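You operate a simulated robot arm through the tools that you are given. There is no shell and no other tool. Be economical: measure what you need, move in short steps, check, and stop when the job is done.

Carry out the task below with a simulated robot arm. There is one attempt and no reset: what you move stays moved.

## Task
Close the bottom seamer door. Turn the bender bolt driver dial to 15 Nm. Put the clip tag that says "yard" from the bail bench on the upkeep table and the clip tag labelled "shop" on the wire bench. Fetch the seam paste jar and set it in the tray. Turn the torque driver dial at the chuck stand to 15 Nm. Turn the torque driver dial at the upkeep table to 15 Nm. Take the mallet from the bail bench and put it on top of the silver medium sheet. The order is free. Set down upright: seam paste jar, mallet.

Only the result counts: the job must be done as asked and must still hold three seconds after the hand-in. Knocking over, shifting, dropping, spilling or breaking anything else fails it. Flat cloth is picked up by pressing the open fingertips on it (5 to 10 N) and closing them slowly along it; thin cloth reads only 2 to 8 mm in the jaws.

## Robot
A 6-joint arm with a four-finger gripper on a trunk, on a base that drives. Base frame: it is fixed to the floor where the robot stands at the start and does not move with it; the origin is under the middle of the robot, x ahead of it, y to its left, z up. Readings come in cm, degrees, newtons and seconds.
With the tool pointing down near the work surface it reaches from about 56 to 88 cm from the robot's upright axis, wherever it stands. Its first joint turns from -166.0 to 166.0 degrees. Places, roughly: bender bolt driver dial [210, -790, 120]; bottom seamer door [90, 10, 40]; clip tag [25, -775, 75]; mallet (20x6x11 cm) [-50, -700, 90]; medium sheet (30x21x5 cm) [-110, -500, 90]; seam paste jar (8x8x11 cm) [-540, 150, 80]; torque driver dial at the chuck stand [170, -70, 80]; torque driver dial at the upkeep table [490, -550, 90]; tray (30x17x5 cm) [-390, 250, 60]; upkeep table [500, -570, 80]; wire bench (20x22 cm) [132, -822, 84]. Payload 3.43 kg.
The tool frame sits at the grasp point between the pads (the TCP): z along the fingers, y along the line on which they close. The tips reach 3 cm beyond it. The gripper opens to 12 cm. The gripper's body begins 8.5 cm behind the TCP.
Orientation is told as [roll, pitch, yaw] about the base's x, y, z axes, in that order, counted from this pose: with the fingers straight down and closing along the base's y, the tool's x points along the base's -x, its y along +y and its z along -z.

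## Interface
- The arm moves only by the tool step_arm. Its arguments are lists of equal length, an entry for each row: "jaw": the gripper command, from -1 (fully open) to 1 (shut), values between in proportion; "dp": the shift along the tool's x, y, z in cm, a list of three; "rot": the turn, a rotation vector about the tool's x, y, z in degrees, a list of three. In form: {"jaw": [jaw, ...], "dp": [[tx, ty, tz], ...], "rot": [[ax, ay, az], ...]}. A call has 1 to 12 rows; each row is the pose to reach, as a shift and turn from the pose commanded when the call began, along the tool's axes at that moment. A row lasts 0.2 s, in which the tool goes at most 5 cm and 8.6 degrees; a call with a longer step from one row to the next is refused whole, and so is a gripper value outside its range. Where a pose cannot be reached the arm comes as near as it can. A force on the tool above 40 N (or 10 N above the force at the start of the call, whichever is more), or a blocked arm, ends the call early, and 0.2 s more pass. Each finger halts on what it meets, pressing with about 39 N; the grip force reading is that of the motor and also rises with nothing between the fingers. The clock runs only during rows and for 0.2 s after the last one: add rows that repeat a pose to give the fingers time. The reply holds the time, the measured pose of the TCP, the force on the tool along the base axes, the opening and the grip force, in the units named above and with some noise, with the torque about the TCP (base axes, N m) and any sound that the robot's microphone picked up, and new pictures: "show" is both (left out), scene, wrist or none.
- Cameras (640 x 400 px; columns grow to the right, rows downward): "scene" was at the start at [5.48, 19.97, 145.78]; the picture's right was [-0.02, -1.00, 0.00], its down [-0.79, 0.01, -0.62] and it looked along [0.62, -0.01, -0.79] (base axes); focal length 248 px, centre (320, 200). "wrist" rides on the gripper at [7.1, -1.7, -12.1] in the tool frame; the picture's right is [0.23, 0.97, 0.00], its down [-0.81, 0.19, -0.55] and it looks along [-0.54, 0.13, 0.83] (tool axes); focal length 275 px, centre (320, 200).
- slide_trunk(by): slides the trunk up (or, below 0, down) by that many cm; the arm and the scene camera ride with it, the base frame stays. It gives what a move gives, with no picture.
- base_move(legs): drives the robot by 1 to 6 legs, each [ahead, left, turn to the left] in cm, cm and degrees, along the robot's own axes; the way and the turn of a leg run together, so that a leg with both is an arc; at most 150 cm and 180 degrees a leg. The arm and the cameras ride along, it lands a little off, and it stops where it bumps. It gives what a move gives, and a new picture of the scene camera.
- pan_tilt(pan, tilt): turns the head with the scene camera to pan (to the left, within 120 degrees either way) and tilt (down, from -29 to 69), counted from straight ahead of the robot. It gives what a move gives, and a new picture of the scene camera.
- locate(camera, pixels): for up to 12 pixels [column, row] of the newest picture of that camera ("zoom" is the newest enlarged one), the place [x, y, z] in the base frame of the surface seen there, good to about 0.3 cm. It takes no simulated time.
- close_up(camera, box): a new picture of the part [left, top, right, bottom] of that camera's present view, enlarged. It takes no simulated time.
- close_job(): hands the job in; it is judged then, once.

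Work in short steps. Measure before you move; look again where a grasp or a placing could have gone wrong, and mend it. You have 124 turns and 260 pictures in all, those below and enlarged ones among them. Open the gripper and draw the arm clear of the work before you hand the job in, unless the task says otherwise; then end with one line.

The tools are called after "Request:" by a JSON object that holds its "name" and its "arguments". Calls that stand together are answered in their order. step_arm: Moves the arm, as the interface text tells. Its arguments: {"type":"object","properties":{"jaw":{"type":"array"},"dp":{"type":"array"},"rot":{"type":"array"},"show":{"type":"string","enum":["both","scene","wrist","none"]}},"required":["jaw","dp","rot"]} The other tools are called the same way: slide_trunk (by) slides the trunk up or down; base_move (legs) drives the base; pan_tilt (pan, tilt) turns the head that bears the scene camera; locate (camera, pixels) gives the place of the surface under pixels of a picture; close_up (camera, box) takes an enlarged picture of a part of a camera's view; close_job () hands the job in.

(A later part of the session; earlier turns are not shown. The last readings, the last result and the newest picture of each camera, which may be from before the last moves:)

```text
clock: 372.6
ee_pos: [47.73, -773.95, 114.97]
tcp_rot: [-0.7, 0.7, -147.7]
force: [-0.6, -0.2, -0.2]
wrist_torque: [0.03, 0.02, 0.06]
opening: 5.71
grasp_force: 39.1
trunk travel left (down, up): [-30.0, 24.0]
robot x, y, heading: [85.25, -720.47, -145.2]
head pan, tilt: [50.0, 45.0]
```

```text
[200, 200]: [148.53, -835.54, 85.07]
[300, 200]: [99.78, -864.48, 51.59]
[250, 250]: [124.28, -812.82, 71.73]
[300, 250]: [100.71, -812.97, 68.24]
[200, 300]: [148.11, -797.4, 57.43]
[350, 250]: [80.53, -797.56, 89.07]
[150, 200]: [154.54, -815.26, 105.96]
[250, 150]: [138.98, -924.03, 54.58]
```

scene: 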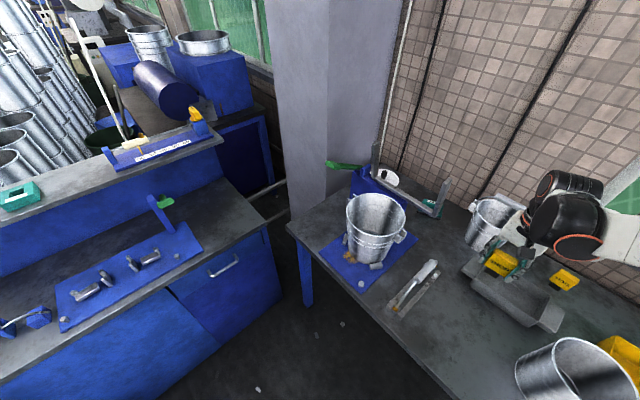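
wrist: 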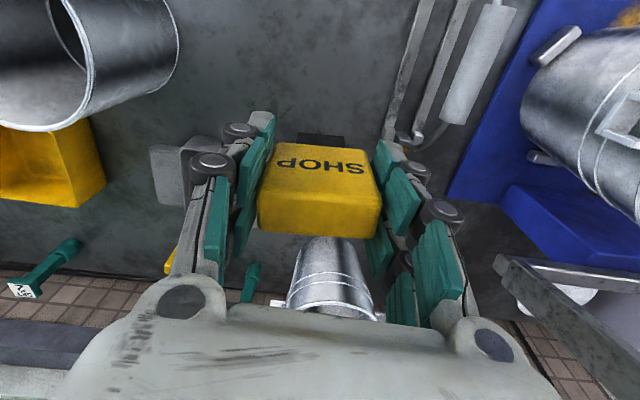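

Request:
{"name": "locate", "arguments": {"camera": "scene", "pixels": [[266, 221], [160, 287], [60, 345], [204, 250], [187, 226], [222, 180], [230, 235], [220, 215], [10, 380], [90, 160], [240, 205], [190, 145]]}}

Request:
{"name": "close_up", "arguments": {"camera": "scene", "box": [0, 100, 300, 330]}}

```text
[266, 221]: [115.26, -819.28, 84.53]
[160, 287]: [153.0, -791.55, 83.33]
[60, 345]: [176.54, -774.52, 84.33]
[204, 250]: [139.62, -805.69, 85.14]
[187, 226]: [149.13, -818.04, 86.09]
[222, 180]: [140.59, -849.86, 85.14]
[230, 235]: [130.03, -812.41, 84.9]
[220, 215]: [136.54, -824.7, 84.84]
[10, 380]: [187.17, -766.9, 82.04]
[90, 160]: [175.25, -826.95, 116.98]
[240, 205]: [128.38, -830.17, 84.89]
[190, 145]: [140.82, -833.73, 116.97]
```

```text
1.74 times, centred on (150, 215) of scene
```

zoom: 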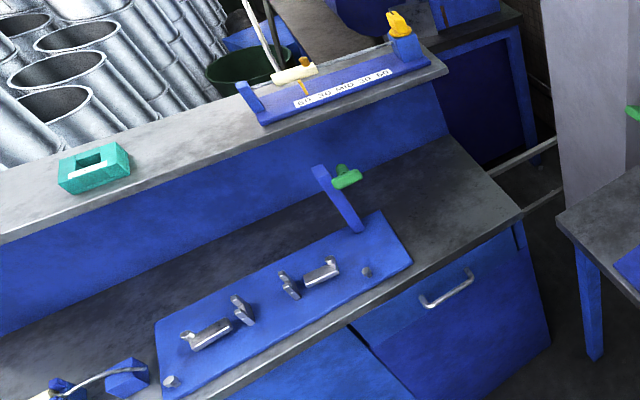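

Wire bench's free area lies right of the blue plate, centre about (132,-822), z≈85. I raise the trunk, drive to (103,-756), and turn to it.

Request:
{"name": "slide_trunk", "arguments": {"by": 18}}

Request:
{"name": "base_move", "arguments": {"legs": [[5.8, 39.8, 0], [0, 0, 60]]}}

Request:
{"name": "pan_tilt", "arguments": {"pan": 5, "tilt": 50}}

```text
clock: 374.6
ee_pos: [47.67, -773.9, 132.96]
tcp_rot: [-0.7, 0.7, -147.6]
force: [-0.2, 0.2, -1.1]
wrist_torque: [-0.01, 0.0, 0.02]
opening: 5.71
grasp_force: 39.0
trunk travel left (down, up): [-48.0, 6.0]
robot x, y, heading: [85.63, -720.75, -145.2]
head pan, tilt: [50.0, 45.0]
```

```text
clock: 379.7
ee_pos: [129.18, -816.55, 132.9]
tcp_rot: [-0.6, 0.7, -88.7]
force: [-0.3, -0.2, -1.7]
wrist_torque: [-0.01, 0.0, 0.0]
opening: 5.65
grasp_force: 39.0
trunk travel left (down, up): [-48.0, 6.0]
robot x, y, heading: [103.52, -756.62, -86.5]
head pan, tilt: [50.0, 45.0]
```

scene: 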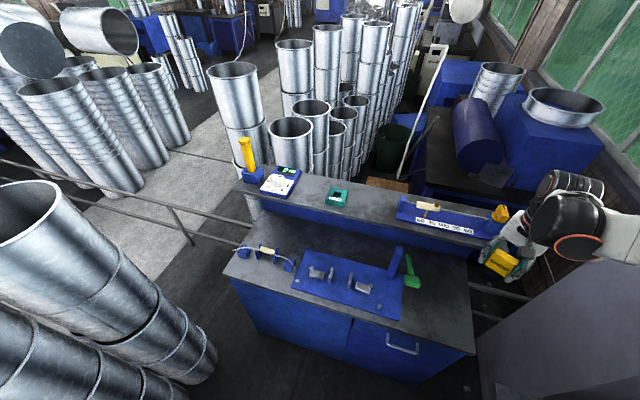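

```text
clock: 380.8
ee_pos: [129.25, -816.69, 132.93]
tcp_rot: [-0.7, 0.6, -88.8]
force: [0.2, 0.7, -0.2]
wrist_torque: [0.01, -0.01, 0.0]
opening: 5.68
grasp_force: 38.9
trunk travel left (down, up): [-48.0, 6.0]
robot x, y, heading: [103.33, -756.55, -86.2]
head pan, tilt: [5.0, 50.0]
```

scene: 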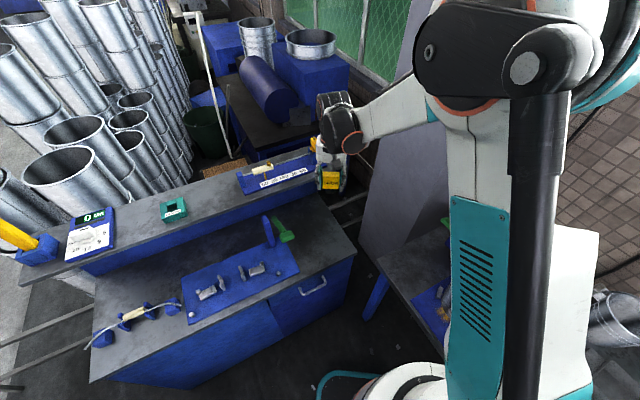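

Request:
{"name": "locate", "arguments": {"camera": "scene", "pixels": [[283, 235], [268, 225], [275, 250], [300, 268], [310, 245], [345, 240], [325, 225], [330, 262], [255, 215], [90, 240], [85, 217], [40, 255]]}}

Request:
{"name": "close_up", "arguments": {"camera": "scene", "box": [220, 150, 380, 310]}}

Request:
{"name": "close_up", "arguments": {"camera": "scene", "box": [0, 180, 140, 280]}}

```text
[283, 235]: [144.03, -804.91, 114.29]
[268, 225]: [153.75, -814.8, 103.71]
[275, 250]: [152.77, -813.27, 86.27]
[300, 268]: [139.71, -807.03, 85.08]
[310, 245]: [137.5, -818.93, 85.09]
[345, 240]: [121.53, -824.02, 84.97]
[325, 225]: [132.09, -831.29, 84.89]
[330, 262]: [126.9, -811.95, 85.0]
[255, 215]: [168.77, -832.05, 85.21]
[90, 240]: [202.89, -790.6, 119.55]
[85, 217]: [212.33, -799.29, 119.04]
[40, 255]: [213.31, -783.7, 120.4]
```

```text
2.50 times, centred on (300, 230) of scene
```

zoom: 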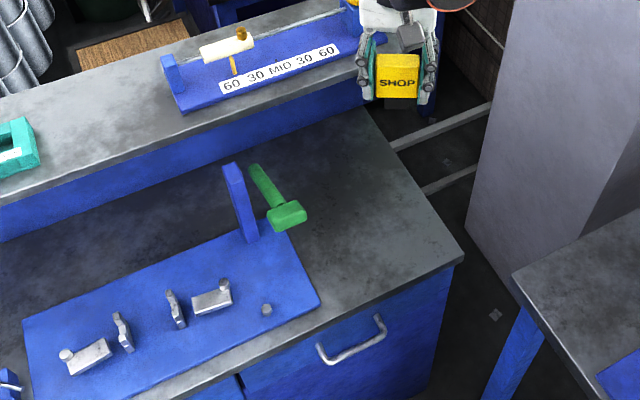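

```text
4.00 times, centred on (70, 230) of scene
```

zoom: 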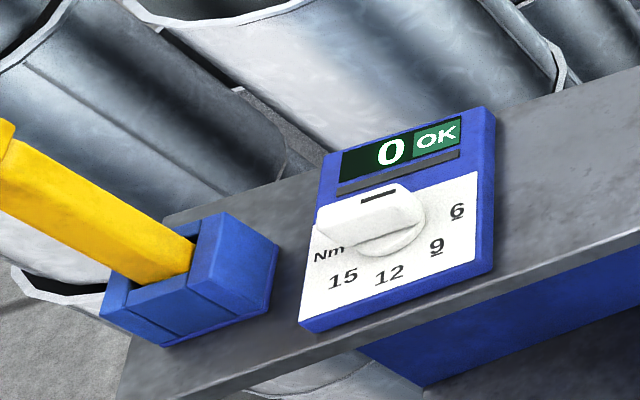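

The lever end is 20 cm from my target (130,-823), so it is clear. I move over and lower the tag onto the wire bench.

Request:
{"name": "step_arm", "arguments": {"jaw": [0.8, 0.8], "dp": [[-3.2, 0.4, 0], [-6.3, 0.7, 0]], "rot": [[0, 0, 0], [0, 0, 0]], "show": "none"}}

Request:
{"name": "slide_trunk", "arguments": {"by": -22}}

Request:
{"name": "step_arm", "arguments": {"jaw": [0.8, 0.8, 0.8, 0.8, 0.8, 0.8, 0.8], "dp": [[0, 0, 4], [0, 0, 8], [0, 0, 12], [0, 0, 16], [0, 0, 18], [0, 0, 19], [0, 0, 19.6]], "rot": [[0, 0, 0], [0, 0, 0], [0, 0, 0], [0, 0, 0], [0, 0, 0], [0, 0, 0], [0, 0, 0]]}}

```text
clock: 381.4
ee_pos: [130.1, -822.9, 132.96]
tcp_rot: [-0.6, 0.7, -88.8]
force: [0.2, -0.4, -1.8]
wrist_torque: [-0.02, -0.01, -0.01]
opening: 5.67
grasp_force: 38.9
trunk travel left (down, up): [-48.0, 6.0]
robot x, y, heading: [103.18, -756.88, -86.4]
head pan, tilt: [5.0, 50.0]
```

```text
clock: 383.7
ee_pos: [130.07, -822.82, 111.01]
tcp_rot: [-0.6, 0.7, -88.6]
force: [0.1, 0.1, -1.0]
wrist_torque: [0.01, 0.02, -0.06]
opening: 5.49
grasp_force: 39.1
trunk travel left (down, up): [-26.0, 28.0]
robot x, y, heading: [103.42, -757.16, -86.2]
head pan, tilt: [5.0, 50.0]
```

```text
clock: 385.3
ee_pos: [129.66, -822.7, 91.24]
tcp_rot: [-0.7, 0.8, -88.6]
force: [0.4, -0.6, -1.1]
wrist_torque: [0.01, 0.0, 0.0]
opening: 5.55
grasp_force: 39.1
trunk travel left (down, up): [-26.0, 28.0]
robot x, y, heading: [103.47, -756.71, -86.6]
head pan, tilt: [5.0, 50.0]
```

scene: 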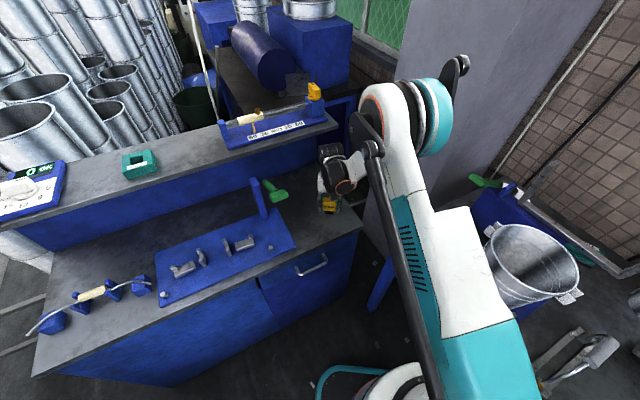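
wrist: 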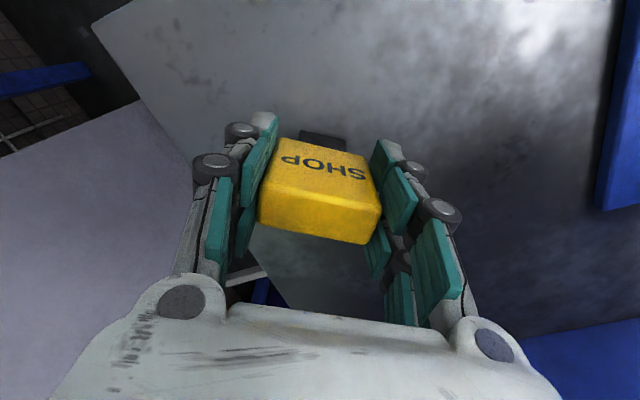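

I lower the last bit until it touches.

Request:
{"name": "step_arm", "arguments": {"jaw": [0.8, 0.8, 0.8, 0.8, 0.8], "dp": [[0, 0, 0.2], [0, 0, 0.4], [0, 0, 0.6], [0, 0, 0.8], [0, 0, 0.8]], "rot": [[0, 0, 0], [0, 0, 0], [0, 0, 0], [0, 0, 0], [0, 0, 0]], "show": "none"}}

```text
clock: 386.5
ee_pos: [129.78, -822.65, 90.68]
tcp_rot: [-0.6, 0.6, -88.7]
force: [3.0, -4.6, 25.9]
wrist_torque: [-0.21, -0.17, -0.04]
opening: 5.54
grasp_force: 39.0
trunk travel left (down, up): [-26.0, 28.0]
robot x, y, heading: [103.21, -756.92, -86.5]
head pan, tilt: [5.0, 50.0]
```

Contact. I open and rise.

Request:
{"name": "step_arm", "arguments": {"jaw": [0.6, 0.3, 0, -0.2, -0.2, -0.2, -0.2, -0.2, -0.2], "dp": [[0, 0, -0.2], [0, 0, -0.2], [0, 0, -0.2], [0, 0, -0.2], [0, 0, -0.2], [0, 0, -4], [0, 0, -9], [0, 0, -14], [0, 0, -19]], "rot": [[0, 0, 0], [0, 0, 0], [0, 0, 0], [0, 0, 0], [0, 0, 0], [0, 0, 0], [0, 0, 0], [0, 0, 0], [0, 0, 0]]}}

```text
clock: 388.5
ee_pos: [129.92, -822.9, 109.62]
tcp_rot: [-0.7, 0.7, -88.7]
force: [0.1, -0.1, 0.3]
wrist_torque: [-0.06, -0.02, -0.03]
opening: 7.22
grasp_force: 0.0
trunk travel left (down, up): [-26.0, 28.0]
robot x, y, heading: [103.43, -756.84, -86.2]
head pan, tilt: [5.0, 50.0]
```

scene: 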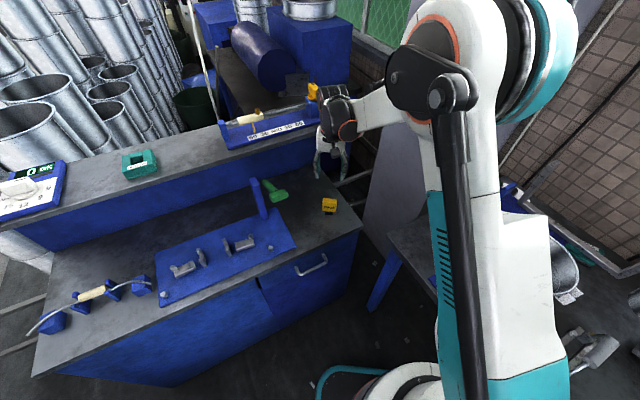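
wrist: 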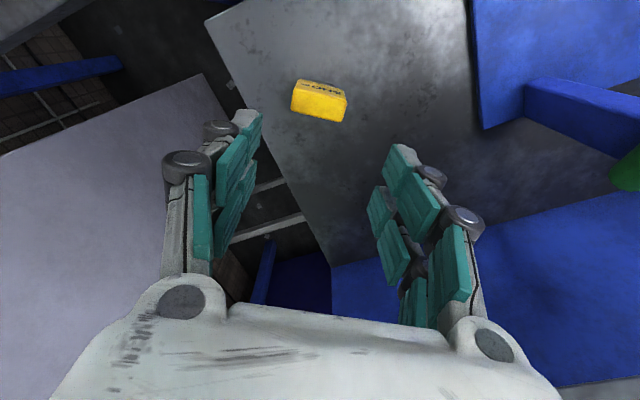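

The SHOP tag stands on the wire bench. Next is the bender dial near (204,-792,120). I raise the trunk and look left for free floor there.

Request:
{"name": "slide_trunk", "arguments": {"by": 27}}

Request:
{"name": "pan_tilt", "arguments": {"pan": 60, "tilt": 50}}

Request:
{"name": "locate", "arguments": {"camera": "scene", "pixels": [[320, 300], [250, 320], [200, 330], [180, 360], [300, 350], [230, 260], [200, 260], [150, 300], [350, 250], [120, 250], [220, 380], [280, 250]]}}

```text
clock: 391.3
ee_pos: [130.06, -822.97, 136.6]
tcp_rot: [-0.8, 0.7, -88.7]
force: [0.2, 0.6, -0.7]
wrist_torque: [0.0, -0.01, 0.03]
opening: 7.21
grasp_force: 0.0
trunk travel left (down, up): [-53.0, 1.0]
robot x, y, heading: [103.03, -757.02, -86.3]
head pan, tilt: [5.0, 50.0]
```

```text
clock: 392.5
ee_pos: [129.95, -822.87, 136.56]
tcp_rot: [-0.7, 0.6, -88.7]
force: [0.0, -0.1, 0.2]
wrist_torque: [-0.01, -0.02, -0.02]
opening: 7.2
grasp_force: 0.1
trunk travel left (down, up): [-53.0, 1.0]
robot x, y, heading: [103.03, -756.88, -86.6]
head pan, tilt: [60.0, 50.0]
```

scene: 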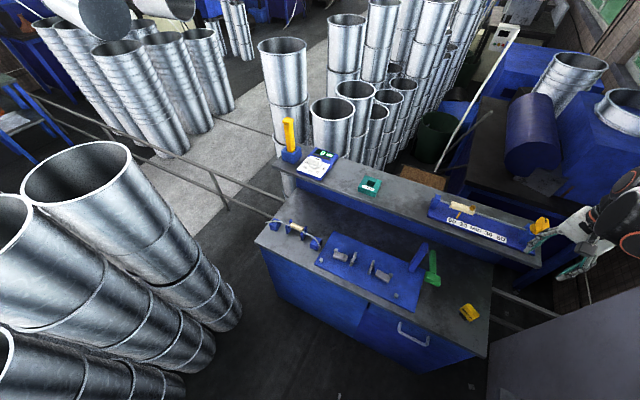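

```text
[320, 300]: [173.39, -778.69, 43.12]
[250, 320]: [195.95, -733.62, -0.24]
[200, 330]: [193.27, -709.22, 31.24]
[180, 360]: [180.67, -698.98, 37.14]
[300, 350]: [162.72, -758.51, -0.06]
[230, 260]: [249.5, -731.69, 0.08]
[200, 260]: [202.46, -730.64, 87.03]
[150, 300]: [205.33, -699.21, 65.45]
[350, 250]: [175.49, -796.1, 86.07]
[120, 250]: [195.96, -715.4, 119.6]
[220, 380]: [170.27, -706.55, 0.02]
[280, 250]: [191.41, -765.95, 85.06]
```

Request:
{"name": "locate", "arguments": {"camera": "scene", "pixels": [[289, 122], [290, 145], [292, 158], [318, 165], [470, 210]]}}

Request:
{"name": "base_move", "arguments": {"legs": [[-17, 50, 0], [0, 0, 13]]}}

Request:
{"name": "pan_tilt", "arguments": {"pan": 18, "tilt": 50}}

```text
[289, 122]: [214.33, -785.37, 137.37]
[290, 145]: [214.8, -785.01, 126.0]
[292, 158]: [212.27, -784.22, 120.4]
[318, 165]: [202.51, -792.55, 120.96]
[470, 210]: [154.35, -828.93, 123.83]
```

```text
clock: 396.4
ee_pos: [193.06, -794.84, 136.69]
tcp_rot: [-0.7, 0.7, -75.6]
force: [-0.4, -0.3, 0.3]
wrist_torque: [-0.02, 0.03, 0.01]
opening: 7.22
grasp_force: 0.0
trunk travel left (down, up): [-53.0, 1.0]
robot x, y, heading: [151.82, -736.67, -73.3]
head pan, tilt: [60.0, 50.0]
```

scene: 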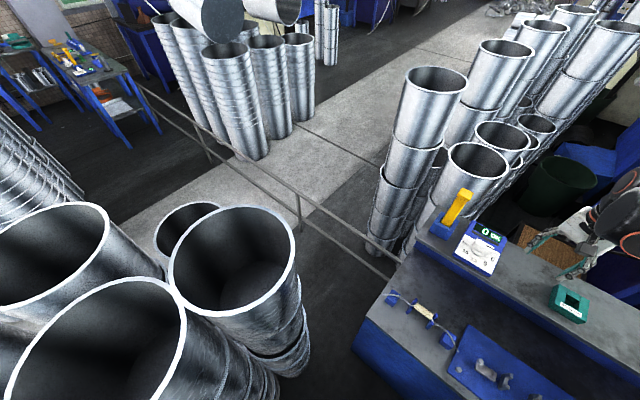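

```text
clock: 397.5
ee_pos: [192.99, -794.92, 136.49]
tcp_rot: [-0.6, 0.8, -75.6]
force: [-0.8, 0.3, -0.8]
wrist_torque: [-0.02, 0.03, 0.04]
opening: 7.2
grasp_force: 0.0
trunk travel left (down, up): [-53.0, 1.0]
robot x, y, heading: [152.14, -736.78, -73.2]
head pan, tilt: [18.0, 50.0]
```

scene: 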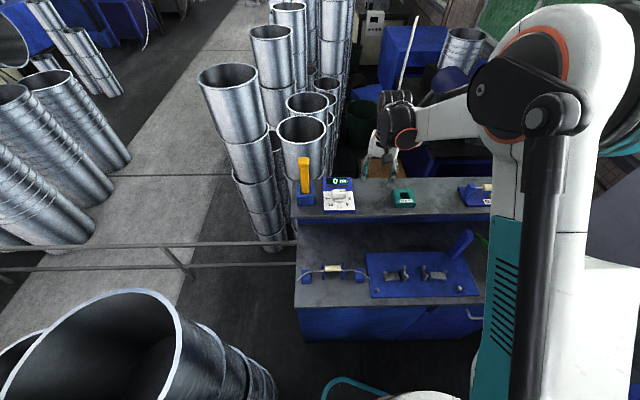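

Request:
{"name": "close_up", "arguments": {"camera": "scene", "box": [285, 150, 385, 225]}}

Request:
{"name": "locate", "arguments": {"camera": "zoom", "pixels": [[340, 295], [430, 285], [300, 360], [340, 375], [385, 375], [420, 335], [360, 300], [315, 300], [350, 285], [130, 60], [150, 300]]}}

```text
5.33 times, centred on (335, 188) of scene
```

zoom: 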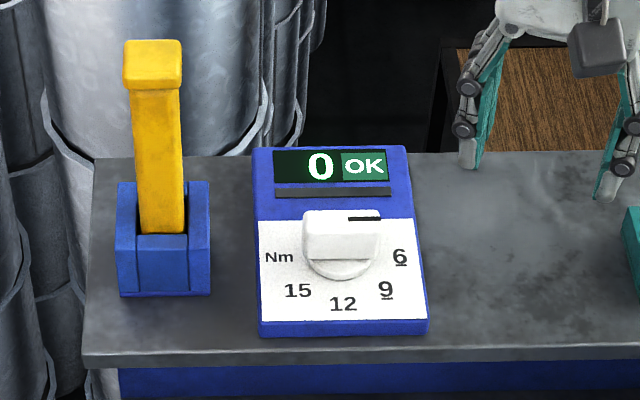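

```text
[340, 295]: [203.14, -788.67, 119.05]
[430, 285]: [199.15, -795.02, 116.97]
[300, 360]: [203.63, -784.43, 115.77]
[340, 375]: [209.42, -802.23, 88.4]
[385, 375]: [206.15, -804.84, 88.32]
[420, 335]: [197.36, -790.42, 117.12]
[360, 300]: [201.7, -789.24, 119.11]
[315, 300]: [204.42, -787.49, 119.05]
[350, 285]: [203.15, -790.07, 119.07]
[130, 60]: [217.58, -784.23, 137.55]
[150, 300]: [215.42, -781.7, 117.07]
```

Request:
{"name": "locate", "arguments": {"camera": "zoom", "pixels": [[400, 256], [386, 290], [343, 304], [298, 290], [365, 218], [340, 220], [312, 225], [345, 215], [280, 257]]}}

Request:
{"name": "step_arm", "arguments": {"jaw": [-0.2, -0.2, -0.2], "dp": [[0, 0, -2], [1.5, 4.5, -4], [1.5, 9, -4]], "rot": [[0, 0, 0], [0, 0, 0], [0, 0, 0]], "show": "wrist"}}

```text
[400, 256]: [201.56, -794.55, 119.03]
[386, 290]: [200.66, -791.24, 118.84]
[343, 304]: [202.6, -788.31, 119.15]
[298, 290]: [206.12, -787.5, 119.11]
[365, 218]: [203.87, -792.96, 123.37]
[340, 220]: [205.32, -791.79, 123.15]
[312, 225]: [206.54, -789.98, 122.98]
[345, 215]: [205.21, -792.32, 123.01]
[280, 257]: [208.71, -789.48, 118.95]
```

```text
refused: row 2 steps farther than a row can; nothing moved
```

The layout matches the first dial: pivot (205.3,-792.0), pointer at 6 (≈214°), 15 at ≈80°. I turn the hand to yaw 34° and bring it over the pivot.

Request:
{"name": "step_arm", "arguments": {"jaw": [-0.2, -0.2, -0.2, -0.2, -0.2, -0.2, -0.2, -0.2, -0.2, -0.2, -0.2, -0.2], "dp": [[0, 0, -2], [0, 1.2, -3], [0, 2.4, -3], [0, 3.6, -3], [0, 4.8, -3], [0, 6, -3], [-0.1, 7.2, -3], [-0.1, 8.4, -3], [-0.2, 9.6, -3], [-0.2, 10.8, -3], [-0.25, 12, -3], [-0.25, 12.6, -3]], "rot": [[0, 0, -8.5], [0, 0, -17], [0, 0, -25.5], [0, 0, -34], [0, 0, -42.5], [0, 0, -51], [0, 0, -59.5], [0, 0, -68], [0, 0, -76.5], [0, 0, -85], [0, 0, -93.5], [0, 0, -102]], "show": "none"}}

Request:
{"name": "step_arm", "arguments": {"jaw": [-0.2, -0.2], "dp": [[0, 0, 0], [0, 0, 0]], "rot": [[0, 0, -7.9], [0, 0, -7.9]]}}

Request:
{"name": "close_up", "arguments": {"camera": "wrist", "box": [240, 40, 400, 180]}}

```text
clock: 400.1
ee_pos: [205.37, -792.02, 139.48]
tcp_rot: [0.8, 0.6, 26.5]
force: [-0.8, -0.5, 0.1]
wrist_torque: [0.0, -0.02, -0.01]
opening: 7.2
grasp_force: 0.1
trunk travel left (down, up): [-53.0, 1.0]
robot x, y, heading: [152.03, -736.47, -73.2]
head pan, tilt: [18.0, 50.0]
```

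```text
clock: 400.7
ee_pos: [205.32, -791.97, 139.49]
tcp_rot: [0.9, 0.5, 34.4]
force: [-0.1, 0.6, -0.2]
wrist_torque: [0.04, 0.0, -0.02]
opening: 7.19
grasp_force: 0.0
trunk travel left (down, up): [-53.0, 1.0]
robot x, y, heading: [152.07, -736.8, -73.5]
head pan, tilt: [18.0, 50.0]
```

scene: 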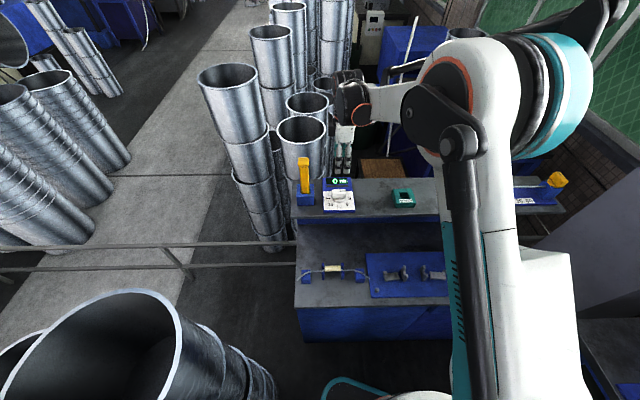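
wrist: 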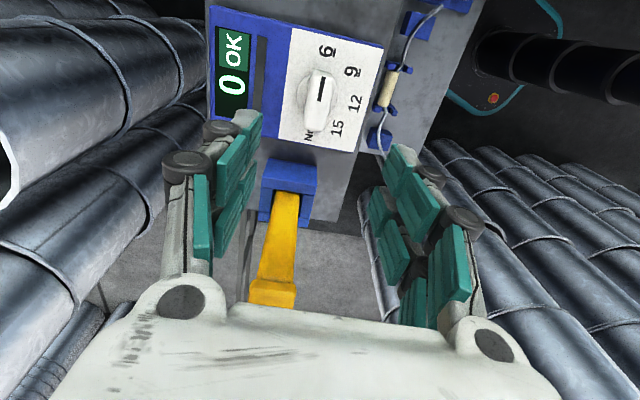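

```text
2.86 times, centred on (320, 110) of wrist
```

zoom: 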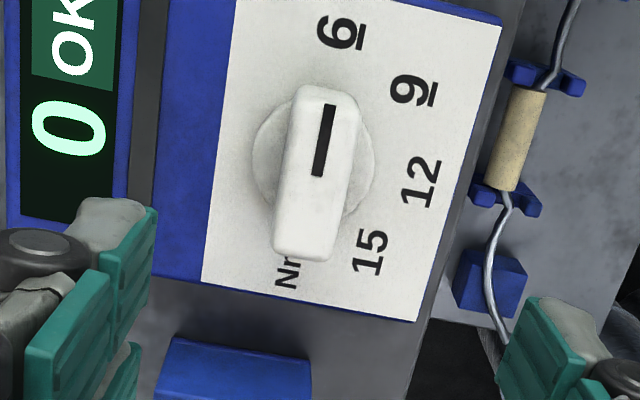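

Request:
{"name": "locate", "arguments": {"camera": "zoom", "pixels": [[342, 32], [413, 90], [420, 182], [370, 252], [328, 110], [318, 170], [303, 245], [315, 155]]}}

```text
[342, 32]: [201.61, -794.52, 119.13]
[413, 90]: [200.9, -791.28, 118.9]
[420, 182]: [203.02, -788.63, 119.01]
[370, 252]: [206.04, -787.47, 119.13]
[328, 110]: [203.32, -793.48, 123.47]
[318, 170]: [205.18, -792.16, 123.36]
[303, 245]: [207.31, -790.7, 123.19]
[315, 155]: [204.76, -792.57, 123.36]
```

Refined: pivot (205.3,-791.95), blade at 215°. I descend 16 cm and grip the blade.

Request:
{"name": "step_arm", "arguments": {"jaw": [-0.2, -0.2, -0.2, -0.2, 0.1, 0.3, 0.5, 0.6, 0.7, 0.8, 0.8], "dp": [[0, 0, 4.5], [0, 0, 9], [0, 0, 13], [0, 0, 16], [0, 0, 16], [0, 0, 16], [0, 0, 16], [0, 0, 16], [0, 0, 16], [0, 0, 16], [0, 0, 16]], "rot": [[0, 0, 0], [0, 0, 0], [0, 0, 0], [0, 0, 0], [0, 0, 0], [0, 0, 0], [0, 0, 0], [0, 0, 0], [0, 0, 0], [0, 0, 0], [0, 0, 0]], "show": "wrist"}}

```text
clock: 403.1
ee_pos: [205.29, -792.07, 123.47]
tcp_rot: [0.8, 0.4, 34.3]
force: [6.9, -9.0, 5.7]
wrist_torque: [-0.39, -0.19, 0.03]
opening: 2.37
grasp_force: 44.7
trunk travel left (down, up): [-53.0, 1.0]
robot x, y, heading: [152.08, -736.66, -73.2]
head pan, tilt: [18.0, 50.0]
```

wrist: 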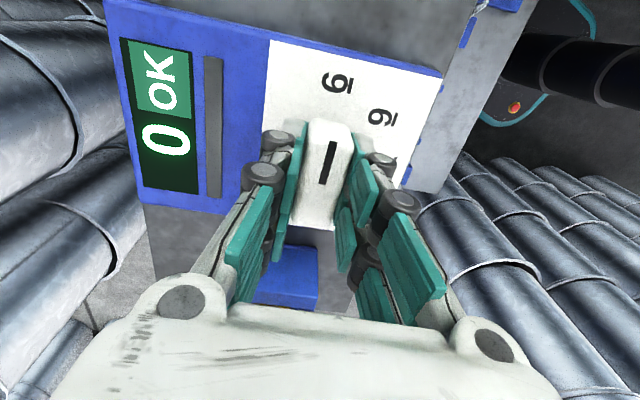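

Gripped (2.4 cm). I turn clockwise in two halves of 67°.

Request:
{"name": "step_arm", "arguments": {"jaw": [0.8, 0.8, 0.8, 0.8, 0.8, 0.8, 0.8, 0.8, 0.8, 0.8, 0.8, 0.8], "dp": [[0, 0, 0], [0, 0, 0], [0, 0, 0], [0, 0, 0], [0, 0, 0], [0, 0, 0], [0, 0, 0], [0, 0, 0], [0, 0, 0], [0, 0, 0], [0, 0, 0], [0, 0, 0]], "rot": [[0, 0, 5.6], [0, 0, 11.2], [0, 0, 16.8], [0, 0, 22.4], [0, 0, 28], [0, 0, 33.6], [0, 0, 39.2], [0, 0, 44.8], [0, 0, 50.4], [0, 0, 56], [0, 0, 61.6], [0, 0, 66.9]], "show": "none"}}

```text
clock: 405.7
ee_pos: [205.24, -791.89, 123.62]
tcp_rot: [0.0, 1.0, -32.7]
force: [2.7, -2.3, -3.2]
wrist_torque: [0.15, -0.18, -0.01]
opening: 2.4
grasp_force: 44.8
trunk travel left (down, up): [-53.0, 1.0]
robot x, y, heading: [151.6, -736.88, -73.2]
head pan, tilt: [18.0, 50.0]
```

Request:
{"name": "step_arm", "arguments": {"jaw": [0.8, 0.8, 0.8, 0.8, 0.8, 0.8, 0.8, 0.8, 0.8, 0.8, 0.8, 0.8], "dp": [[0, 0, 0], [0, 0, 0], [0, 0, 0], [0, 0, 0], [0, 0, 0], [0, 0, 0], [0, 0, 0], [0, 0, 0], [0, 0, 0], [0, 0, 0], [0, 0, 0], [0, 0, 0]], "rot": [[0, 0, 5.6], [0, 0, 11.2], [0, 0, 16.8], [0, 0, 22.4], [0, 0, 28], [0, 0, 33.6], [0, 0, 39.2], [0, 0, 44.8], [0, 0, 50.4], [0, 0, 56], [0, 0, 61.6], [0, 0, 67]], "show": "none"}}

Request:
{"name": "step_arm", "arguments": {"jaw": [0.3, -0.2, -0.2, -0.2, -0.2, -0.2], "dp": [[0, 0, 0], [0, 0, 0], [0, 0, -4], [0, 0, -8], [0, 0, -13], [0, 0, -17]], "rot": [[0, 0, 0], [0, 0, 0], [0, 0, 0], [0, 0, 0], [0, 0, 0], [0, 0, 0]], "show": "wrist"}}

Request:
{"name": "close_up", "arguments": {"camera": "wrist", "box": [240, 10, 410, 150]}}

```text
clock: 408.3
ee_pos: [205.37, -791.86, 123.37]
tcp_rot: [-0.9, 0.3, -99.6]
force: [13.1, 4.9, 0.7]
wrist_torque: [1.17, -0.57, 0.64]
opening: 2.42
grasp_force: 45.0
trunk travel left (down, up): [-53.0, 1.0]
robot x, y, heading: [152.14, -736.9, -73.3]
head pan, tilt: [18.0, 50.0]
```

```text
clock: 409.7
ee_pos: [205.44, -791.99, 140.43]
tcp_rot: [-0.8, 0.4, -99.7]
force: [0.1, 0.2, 0.5]
wrist_torque: [-0.02, 0.04, -0.01]
opening: 7.21
grasp_force: 0.1
trunk travel left (down, up): [-53.0, 1.0]
robot x, y, heading: [152.19, -736.68, -73.2]
head pan, tilt: [18.0, 50.0]
```

wrist: 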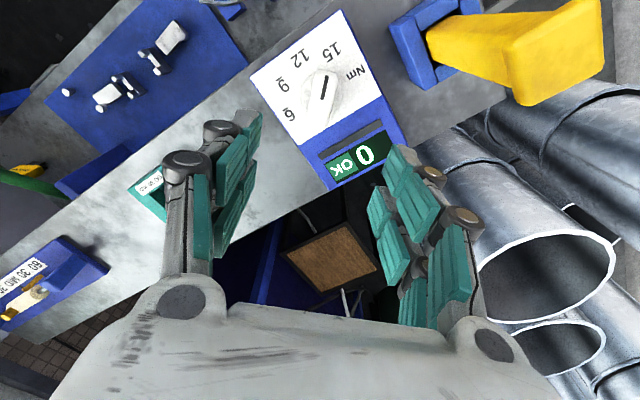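

```text
2.86 times, centred on (325, 80) of wrist
```

zoom: 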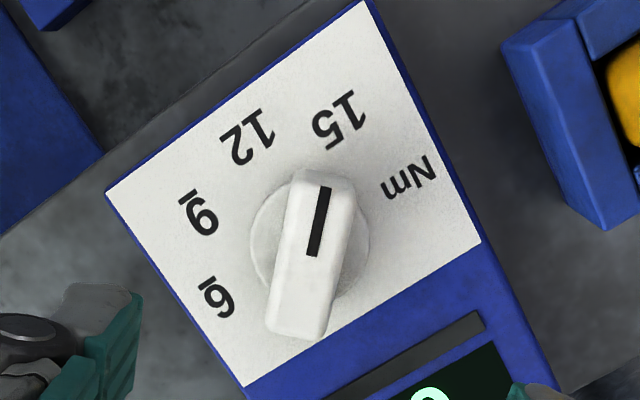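

The pointer stands at 15 as on the first unit. Now back to the bail bench for the YARD tag.

Request:
{"name": "locate", "arguments": {"camera": "zoom", "pixels": [[325, 190], [313, 252], [295, 320], [340, 120], [216, 300]]}}

Request:
{"name": "base_move", "arguments": {"legs": [[-34, -60.7, 0], [0, 0, -92]]}}

Request:
{"name": "pan_tilt", "arguments": {"pan": 5, "tilt": 52}}

```text
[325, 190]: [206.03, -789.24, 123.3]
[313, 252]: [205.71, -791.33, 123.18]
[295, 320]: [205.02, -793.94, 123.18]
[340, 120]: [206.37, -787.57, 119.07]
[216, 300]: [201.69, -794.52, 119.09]
```

```text
clock: 417.4
ee_pos: [27.38, -772.98, 140.39]
tcp_rot: [-0.9, 0.3, 168.6]
force: [0.2, 0.0, 0.8]
wrist_torque: [-0.02, 0.02, 0.0]
opening: 7.2
grasp_force: 0.0
trunk travel left (down, up): [-53.0, 1.0]
robot x, y, heading: [84.64, -720.94, -165.4]
head pan, tilt: [18.0, 50.0]
```

scene: 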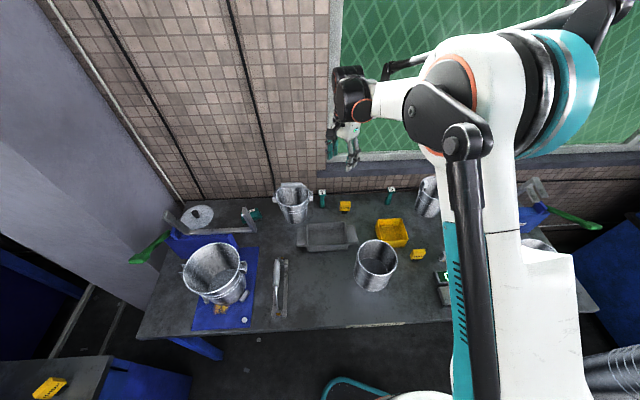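

```text
clock: 418.1
ee_pos: [27.55, -773.08, 140.32]
tcp_rot: [-0.9, 0.4, 168.5]
force: [0.7, -0.8, 0.7]
wrist_torque: [0.01, 0.01, 0.01]
opening: 7.21
grasp_force: 0.2
trunk travel left (down, up): [-53.0, 1.0]
robot x, y, heading: [84.7, -721.3, -164.9]
head pan, tilt: [5.0, 52.0]
```

scene: 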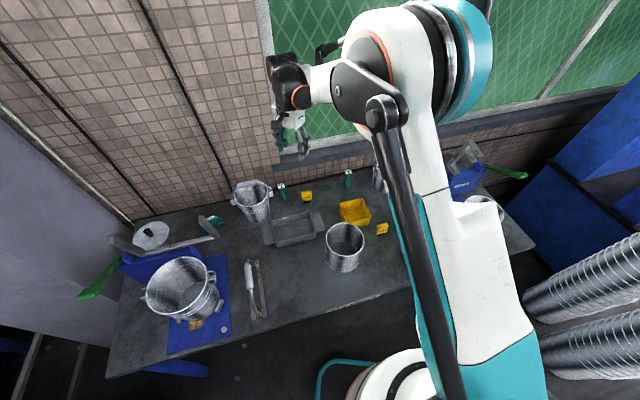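

Pointer reads ≈80°, on 15. Now I move above the YARD tag near (15,-736.5) and lower the trunk to look.

Request:
{"name": "step_arm", "arguments": {"jaw": [-0.2, -0.2, -0.2, -0.2, -0.2, -0.2, -0.2, -0.2, -0.2], "dp": [[-2.2, -3.7, 0], [-4.4, -7.4, 0], [-6.6, -11.1, 0], [-8.8, -14.8, 0], [-11, -18.5, 0], [-13.2, -22.2, 0], [-15.4, -25.9, 0], [-17.6, -29.6, 0], [-19.5, -33.4, 0]], "rot": [[0, 0, -4], [0, 0, -8], [0, 0, -12], [0, 0, -16], [0, 0, -20], [0, 0, -24], [0, 0, -28], [0, 0, -32], [0, 0, -34.5]], "show": "none"}}

Request:
{"name": "slide_trunk", "arguments": {"by": -30}}

Request:
{"name": "step_arm", "arguments": {"jaw": [-0.2], "dp": [[0, 0, 2]], "rot": [[0, 0, 0]], "show": "wrist"}}

Request:
{"name": "close_up", "arguments": {"camera": "wrist", "box": [240, 60, 400, 160]}}

```text
clock: 420.1
ee_pos: [15.06, -736.17, 140.66]
tcp_rot: [-0.5, 0.8, -156.9]
force: [0.0, 0.8, 0.0]
wrist_torque: [-0.02, -0.01, -0.01]
opening: 7.19
grasp_force: 0.0
trunk travel left (down, up): [-53.0, 1.0]
robot x, y, heading: [84.51, -721.29, -165.1]
head pan, tilt: [5.0, 52.0]
```

```text
clock: 423.1
ee_pos: [15.2, -736.3, 110.78]
tcp_rot: [-0.5, 0.9, -157.0]
force: [0.4, -1.2, 0.2]
wrist_torque: [0.02, -0.01, 0.01]
opening: 7.23
grasp_force: 0.1
trunk travel left (down, up): [-23.0, 31.0]
robot x, y, heading: [84.33, -721.41, -165.1]
head pan, tilt: [5.0, 52.0]
```

```text
clock: 423.5
ee_pos: [15.21, -736.31, 108.81]
tcp_rot: [-0.5, 0.8, -157.0]
force: [-0.1, -0.5, 0.2]
wrist_torque: [0.02, 0.0, -0.06]
opening: 7.2
grasp_force: 0.0
trunk travel left (down, up): [-23.0, 31.0]
robot x, y, heading: [84.92, -721.16, -165.3]
head pan, tilt: [5.0, 52.0]
```

wrist: 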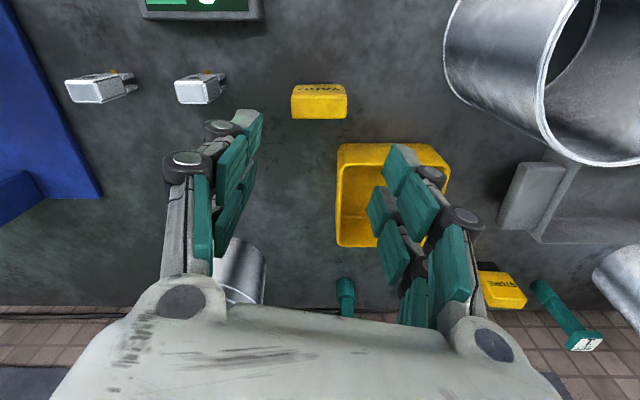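

```text
4.00 times, centred on (320, 110) of wrist
```

zoom: 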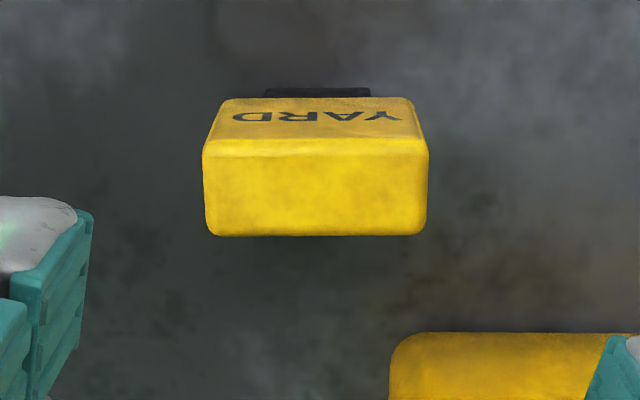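

Request:
{"name": "locate", "arguments": {"camera": "zoom", "pixels": [[316, 190], [215, 190], [418, 190], [316, 150], [316, 230], [500, 345]]}}

```text
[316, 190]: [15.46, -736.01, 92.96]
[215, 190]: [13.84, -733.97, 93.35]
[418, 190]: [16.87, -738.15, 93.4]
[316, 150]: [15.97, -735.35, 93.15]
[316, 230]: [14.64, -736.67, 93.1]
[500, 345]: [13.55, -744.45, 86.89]
```

Located width axis is at -54°, so I turn 12.7° more, centre at (15.4,-736.05), descend and grip.

Request:
{"name": "step_arm", "arguments": {"jaw": [-0.2, -0.2, -0.2, -0.2, -0.2, 0.1, 0.3, 0.5, 0.7, 0.8], "dp": [[0.28, -0.15, 4], [0.28, -0.15, 8], [0.28, -0.15, 12], [0.28, -0.15, 16], [0.28, -0.15, 17.9], [0.28, -0.15, 17.9], [0.28, -0.15, 17.9], [0.28, -0.15, 17.9], [0.28, -0.15, 17.9], [0.28, -0.15, 17.9]], "rot": [[0, 0, -6.4], [0, 0, -12.7], [0, 0, -12.7], [0, 0, -12.7], [0, 0, -12.7], [0, 0, -12.7], [0, 0, -12.7], [0, 0, -12.7], [0, 0, -12.7], [0, 0, -12.7]], "show": "wrist"}}

```text
clock: 425.7
ee_pos: [15.44, -735.74, 90.85]
tcp_rot: [-0.3, 0.8, -144.3]
force: [-0.8, 0.2, 1.0]
wrist_torque: [-0.01, 0.01, -0.01]
opening: 5.51
grasp_force: 39.3
trunk travel left (down, up): [-23.0, 31.0]
robot x, y, heading: [84.4, -721.41, -165.2]
head pan, tilt: [5.0, 52.0]
5 turns are left
```

wrist: 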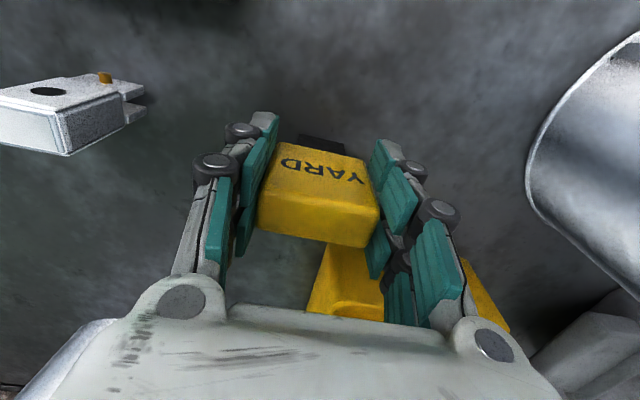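

Only 5 turns remain, so I batch: YARD tag is held; I lift, raise the trunk, retract, drive out to about (215,-425) and look toward the upkeep table.

Request:
{"name": "step_arm", "arguments": {"jaw": [0.8, 0.8, 0.8, 0.8, 0.8, 0.8, 0.8], "dp": [[0, 0, -2], [0, 0, -6], [0, 0, -10], [0, 0, -15], [0, 0, -20], [0, 0, -24], [0, 0, -27]], "rot": [[0, 0, 0], [0, 0, 0], [0, 0, 0], [0, 0, 0], [0, 0, 0], [0, 0, 0], [0, 0, 0]], "show": "none"}}

Request:
{"name": "slide_trunk", "arguments": {"by": 25}}

Request:
{"name": "step_arm", "arguments": {"jaw": [0.8, 0.8, 0.8], "dp": [[3, 1.4, 0], [6, 2.8, 0], [9.1, 4.1, 0]], "rot": [[0, 0, 0], [0, 0, 0], [0, 0, 0]], "show": "none"}}

Request:
{"name": "base_move", "arguments": {"legs": [[0, 0, 104], [-63.6, 32.4, 0], [-59.3, 47.8, 0], [-22, 63.7, 0], [-62.3, 63.1, 0], [11.2, 51, 0]]}}

Request:
{"name": "pan_tilt", "arguments": {"pan": 80, "tilt": 35}}

Request:
{"name": "pan_tilt", "arguments": {"pan": 40, "tilt": 27}}

Request:
{"name": "close_up", "arguments": {"camera": "scene", "box": [220, 100, 480, 260]}}

Request:
{"name": "locate", "arguments": {"camera": "scene", "pixels": [[320, 180], [340, 190], [360, 190], [380, 200], [400, 200], [300, 200], [320, 220], [280, 250], [340, 250], [400, 250], [320, 280], [250, 220]]}}

Request:
{"name": "locate", "arguments": {"camera": "scene", "pixels": [[200, 200], [200, 250], [200, 300], [150, 250], [100, 250], [250, 300], [300, 320], [350, 300], [400, 300], [450, 220], [450, 260], [150, 200]]}}

```text
clock: 427.3
ee_pos: [15.3, -736.22, 117.92]
tcp_rot: [-0.3, 0.9, -144.2]
force: [0.4, 0.0, -1.3]
wrist_torque: [0.0, 0.0, 0.03]
opening: 5.53
grasp_force: 39.3
trunk travel left (down, up): [-23.0, 31.0]
robot x, y, heading: [84.76, -721.47, -165.2]
head pan, tilt: [5.0, 52.0]
```

```text
clock: 429.9
ee_pos: [15.27, -736.26, 142.81]
tcp_rot: [-0.3, 1.0, -144.2]
force: [0.4, -0.6, -0.7]
wrist_torque: [0.01, -0.01, 0.01]
opening: 5.53
grasp_force: 39.3
trunk travel left (down, up): [-48.0, 6.0]
robot x, y, heading: [84.48, -721.18, -165.1]
head pan, tilt: [5.0, 52.0]
```

```text
clock: 430.7
ee_pos: [25.37, -734.19, 143.19]
tcp_rot: [-0.4, 0.8, -144.2]
force: [0.7, -0.1, -0.5]
wrist_torque: [0.0, 0.04, -0.01]
opening: 5.5
grasp_force: 38.8
trunk travel left (down, up): [-48.0, 6.0]
robot x, y, heading: [84.61, -721.38, -165.1]
head pan, tilt: [5.0, 52.0]
```

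```text
clock: 452.9
ee_pos: [246.44, -483.0, 143.13]
tcp_rot: [-0.5, 0.9, -41.0]
force: [-0.6, 0.0, -0.7]
wrist_torque: [-0.01, 0.06, 0.02]
opening: 5.51
grasp_force: 39.2
trunk travel left (down, up): [-48.0, 6.0]
robot x, y, heading: [220.25, -428.21, -61.6]
head pan, tilt: [5.0, 52.0]
```

scene: 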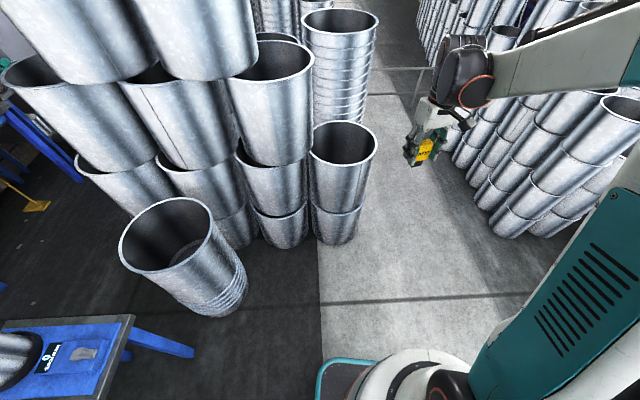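

```text
clock: 454.3
ee_pos: [246.29, -483.08, 143.05]
tcp_rot: [-0.3, 0.9, -41.1]
force: [0.7, 0.0, -1.4]
wrist_torque: [0.0, -0.01, -0.01]
opening: 5.55
grasp_force: 39.3
trunk travel left (down, up): [-48.0, 6.0]
robot x, y, heading: [220.35, -428.02, -61.8]
head pan, tilt: [80.0, 35.0]
```

scene: 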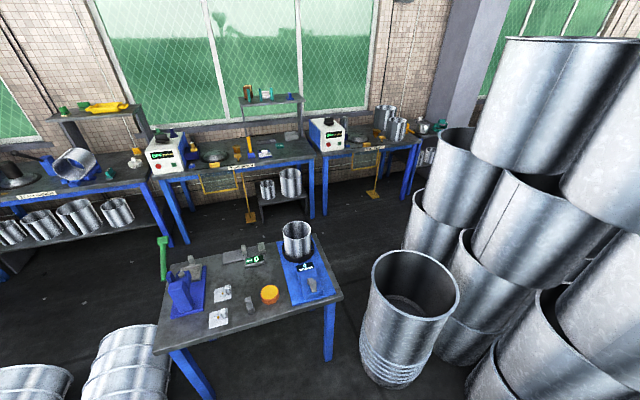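

```text
clock: 455.4
ee_pos: [246.34, -483.03, 143.07]
tcp_rot: [-0.3, 0.9, -41.0]
force: [0.0, -0.1, -1.7]
wrist_torque: [0.0, 0.0, -0.02]
opening: 5.53
grasp_force: 39.2
trunk travel left (down, up): [-48.0, 6.0]
robot x, y, heading: [220.22, -427.72, -61.8]
head pan, tilt: [40.0, 27.0]
```

scene: 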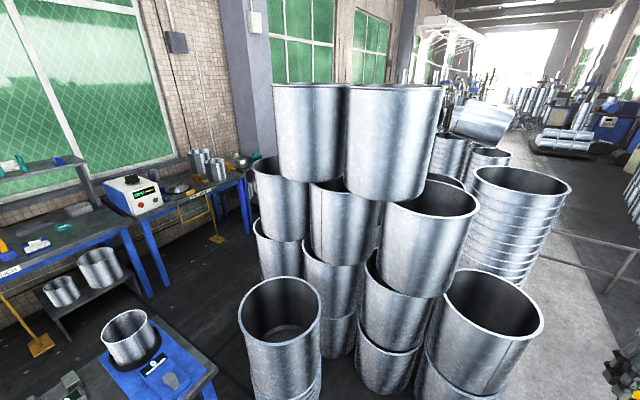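

```text
2.46 times, centred on (350, 180) of scene
```

zoom: 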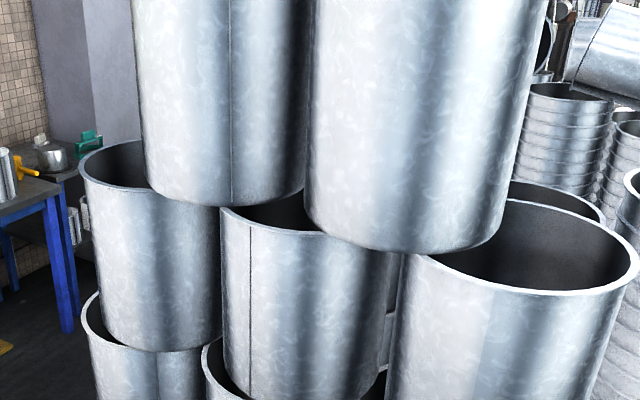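

```text
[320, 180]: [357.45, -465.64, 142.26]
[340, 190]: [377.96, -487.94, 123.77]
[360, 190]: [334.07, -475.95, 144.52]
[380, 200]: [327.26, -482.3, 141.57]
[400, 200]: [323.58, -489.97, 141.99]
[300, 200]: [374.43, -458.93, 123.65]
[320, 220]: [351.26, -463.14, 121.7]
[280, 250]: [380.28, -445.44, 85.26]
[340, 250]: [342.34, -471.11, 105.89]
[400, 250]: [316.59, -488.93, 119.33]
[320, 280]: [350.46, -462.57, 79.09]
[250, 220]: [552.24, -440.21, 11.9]
```

```text
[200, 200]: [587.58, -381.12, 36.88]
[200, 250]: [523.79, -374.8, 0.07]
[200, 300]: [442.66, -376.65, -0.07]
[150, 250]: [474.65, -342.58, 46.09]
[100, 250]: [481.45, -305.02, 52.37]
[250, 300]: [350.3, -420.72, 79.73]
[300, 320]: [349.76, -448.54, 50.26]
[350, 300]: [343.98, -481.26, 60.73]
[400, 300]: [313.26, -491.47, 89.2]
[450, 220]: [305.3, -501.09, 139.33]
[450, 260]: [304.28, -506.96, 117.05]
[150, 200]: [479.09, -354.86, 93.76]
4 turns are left
```

The direct way is blocked by the can stack, so I loop around by the north and the wall-side aisle, ending at about (503,-484) facing so the upkeep table is in view at pan +40.

Request:
{"name": "base_move", "arguments": {"legs": [[-22.5, -67.4, 0], [-113.3, -20.9, 0], [-106.7, 23.2, 0], [-45.9, 83.6, 0], [40.8, 97.3, 0], [100.1, 59.8, 0]]}}

Request:
{"name": "base_move", "arguments": {"legs": [[128.3, 27.6, 0], [114.4, 12.4, 0], [87.9, 7.3, 0], [0, 0, -68]]}}

Request:
{"name": "pan_tilt", "arguments": {"pan": 40, "tilt": 50}}

Request:
{"name": "close_up", "arguments": {"camera": "scene", "box": [250, 120, 490, 280]}}

Request:
{"name": "locate", "arguments": {"camera": "scene", "pixels": [[340, 180], [380, 180], [420, 180], [300, 210], [340, 210], [380, 210], [420, 210], [300, 240], [340, 240], [380, 240], [420, 240], [380, 270]]}}

Request:
{"name": "locate", "arguments": {"camera": "scene", "pixels": [[200, 150], [260, 150], [320, 150], [380, 150], [200, 200], [250, 200], [200, 250], [250, 250], [320, 280], [250, 300], [180, 300], [320, 320]]}}

```text
clock: 485.1
ee_pos: [332.94, -271.88, 143.03]
tcp_rot: [-0.3, 1.0, -41.5]
force: [0.9, 0.4, -1.8]
wrist_torque: [-0.01, 0.05, 0.0]
opening: 5.53
grasp_force: 38.6
trunk travel left (down, up): [-48.0, 6.0]
robot x, y, heading: [307.1, -216.6, -62.3]
head pan, tilt: [40.0, 27.0]
```

scene: 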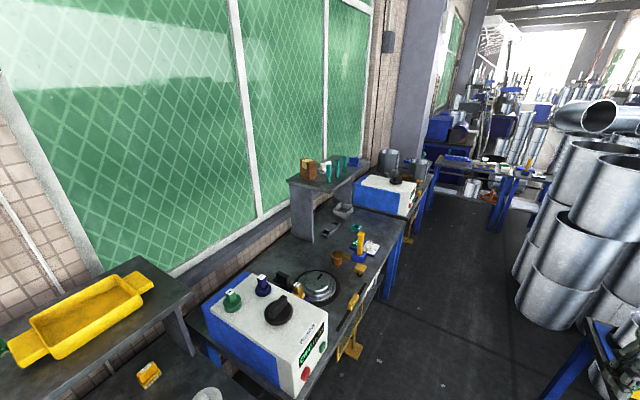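

```text
clock: 504.3
ee_pos: [461.5, -531.15, 143.05]
tcp_rot: [-0.3, 0.8, -109.3]
force: [0.3, 0.3, -0.7]
wrist_torque: [0.02, -0.03, -0.03]
opening: 5.53
grasp_force: 39.2
trunk travel left (down, up): [-48.0, 6.0]
robot x, y, heading: [502.82, -486.28, -130.3]
head pan, tilt: [40.0, 27.0]
```

scene: 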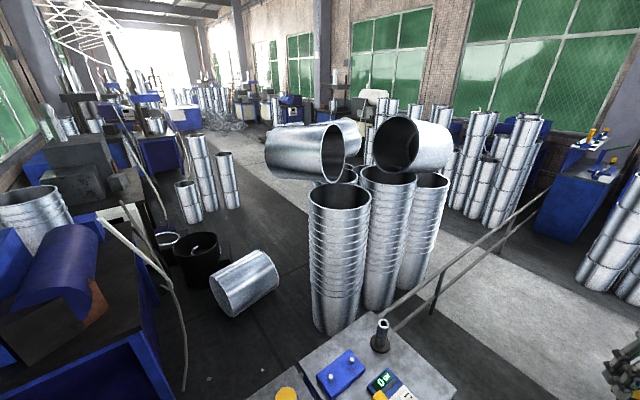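

```text
clock: 505.2
ee_pos: [461.54, -531.08, 143.03]
tcp_rot: [-0.2, 0.9, -109.2]
force: [0.6, 0.1, -0.9]
wrist_torque: [0.01, 0.0, -0.01]
opening: 5.52
grasp_force: 39.2
trunk travel left (down, up): [-48.0, 6.0]
robot x, y, heading: [503.45, -486.58, -130.0]
head pan, tilt: [40.0, 50.0]
```

scene: 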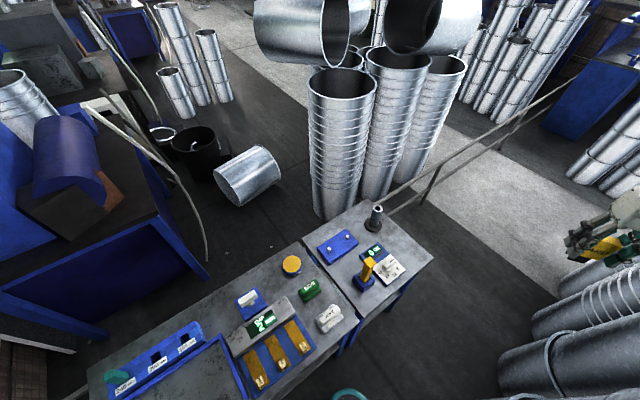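

```text
2.50 times, centred on (370, 200) of scene
```

zoom: 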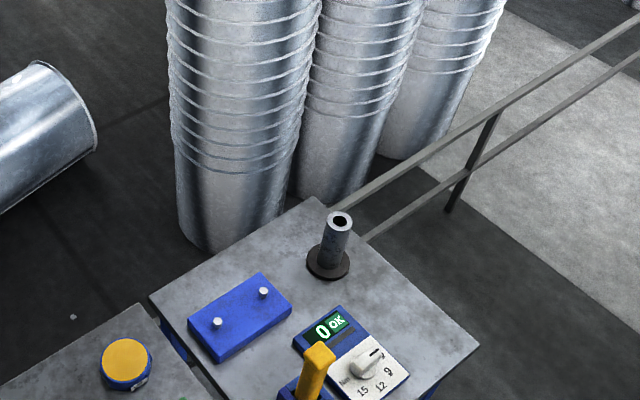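

```text
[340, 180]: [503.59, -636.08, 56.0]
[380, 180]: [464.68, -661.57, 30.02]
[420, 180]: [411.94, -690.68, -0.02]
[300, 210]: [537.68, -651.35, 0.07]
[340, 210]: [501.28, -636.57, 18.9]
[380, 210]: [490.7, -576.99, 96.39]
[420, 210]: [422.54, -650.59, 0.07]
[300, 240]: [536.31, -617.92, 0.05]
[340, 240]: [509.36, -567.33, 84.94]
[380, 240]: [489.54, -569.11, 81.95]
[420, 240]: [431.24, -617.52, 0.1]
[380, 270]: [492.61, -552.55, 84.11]
```

```text
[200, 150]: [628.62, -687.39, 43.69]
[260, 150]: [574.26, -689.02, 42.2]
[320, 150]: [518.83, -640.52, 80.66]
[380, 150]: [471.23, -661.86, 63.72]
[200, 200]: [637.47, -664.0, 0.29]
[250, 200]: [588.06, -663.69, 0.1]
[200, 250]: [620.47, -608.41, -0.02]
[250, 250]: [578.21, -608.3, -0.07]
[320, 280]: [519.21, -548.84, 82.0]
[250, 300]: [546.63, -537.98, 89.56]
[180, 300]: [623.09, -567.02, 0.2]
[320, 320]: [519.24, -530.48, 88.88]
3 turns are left
```

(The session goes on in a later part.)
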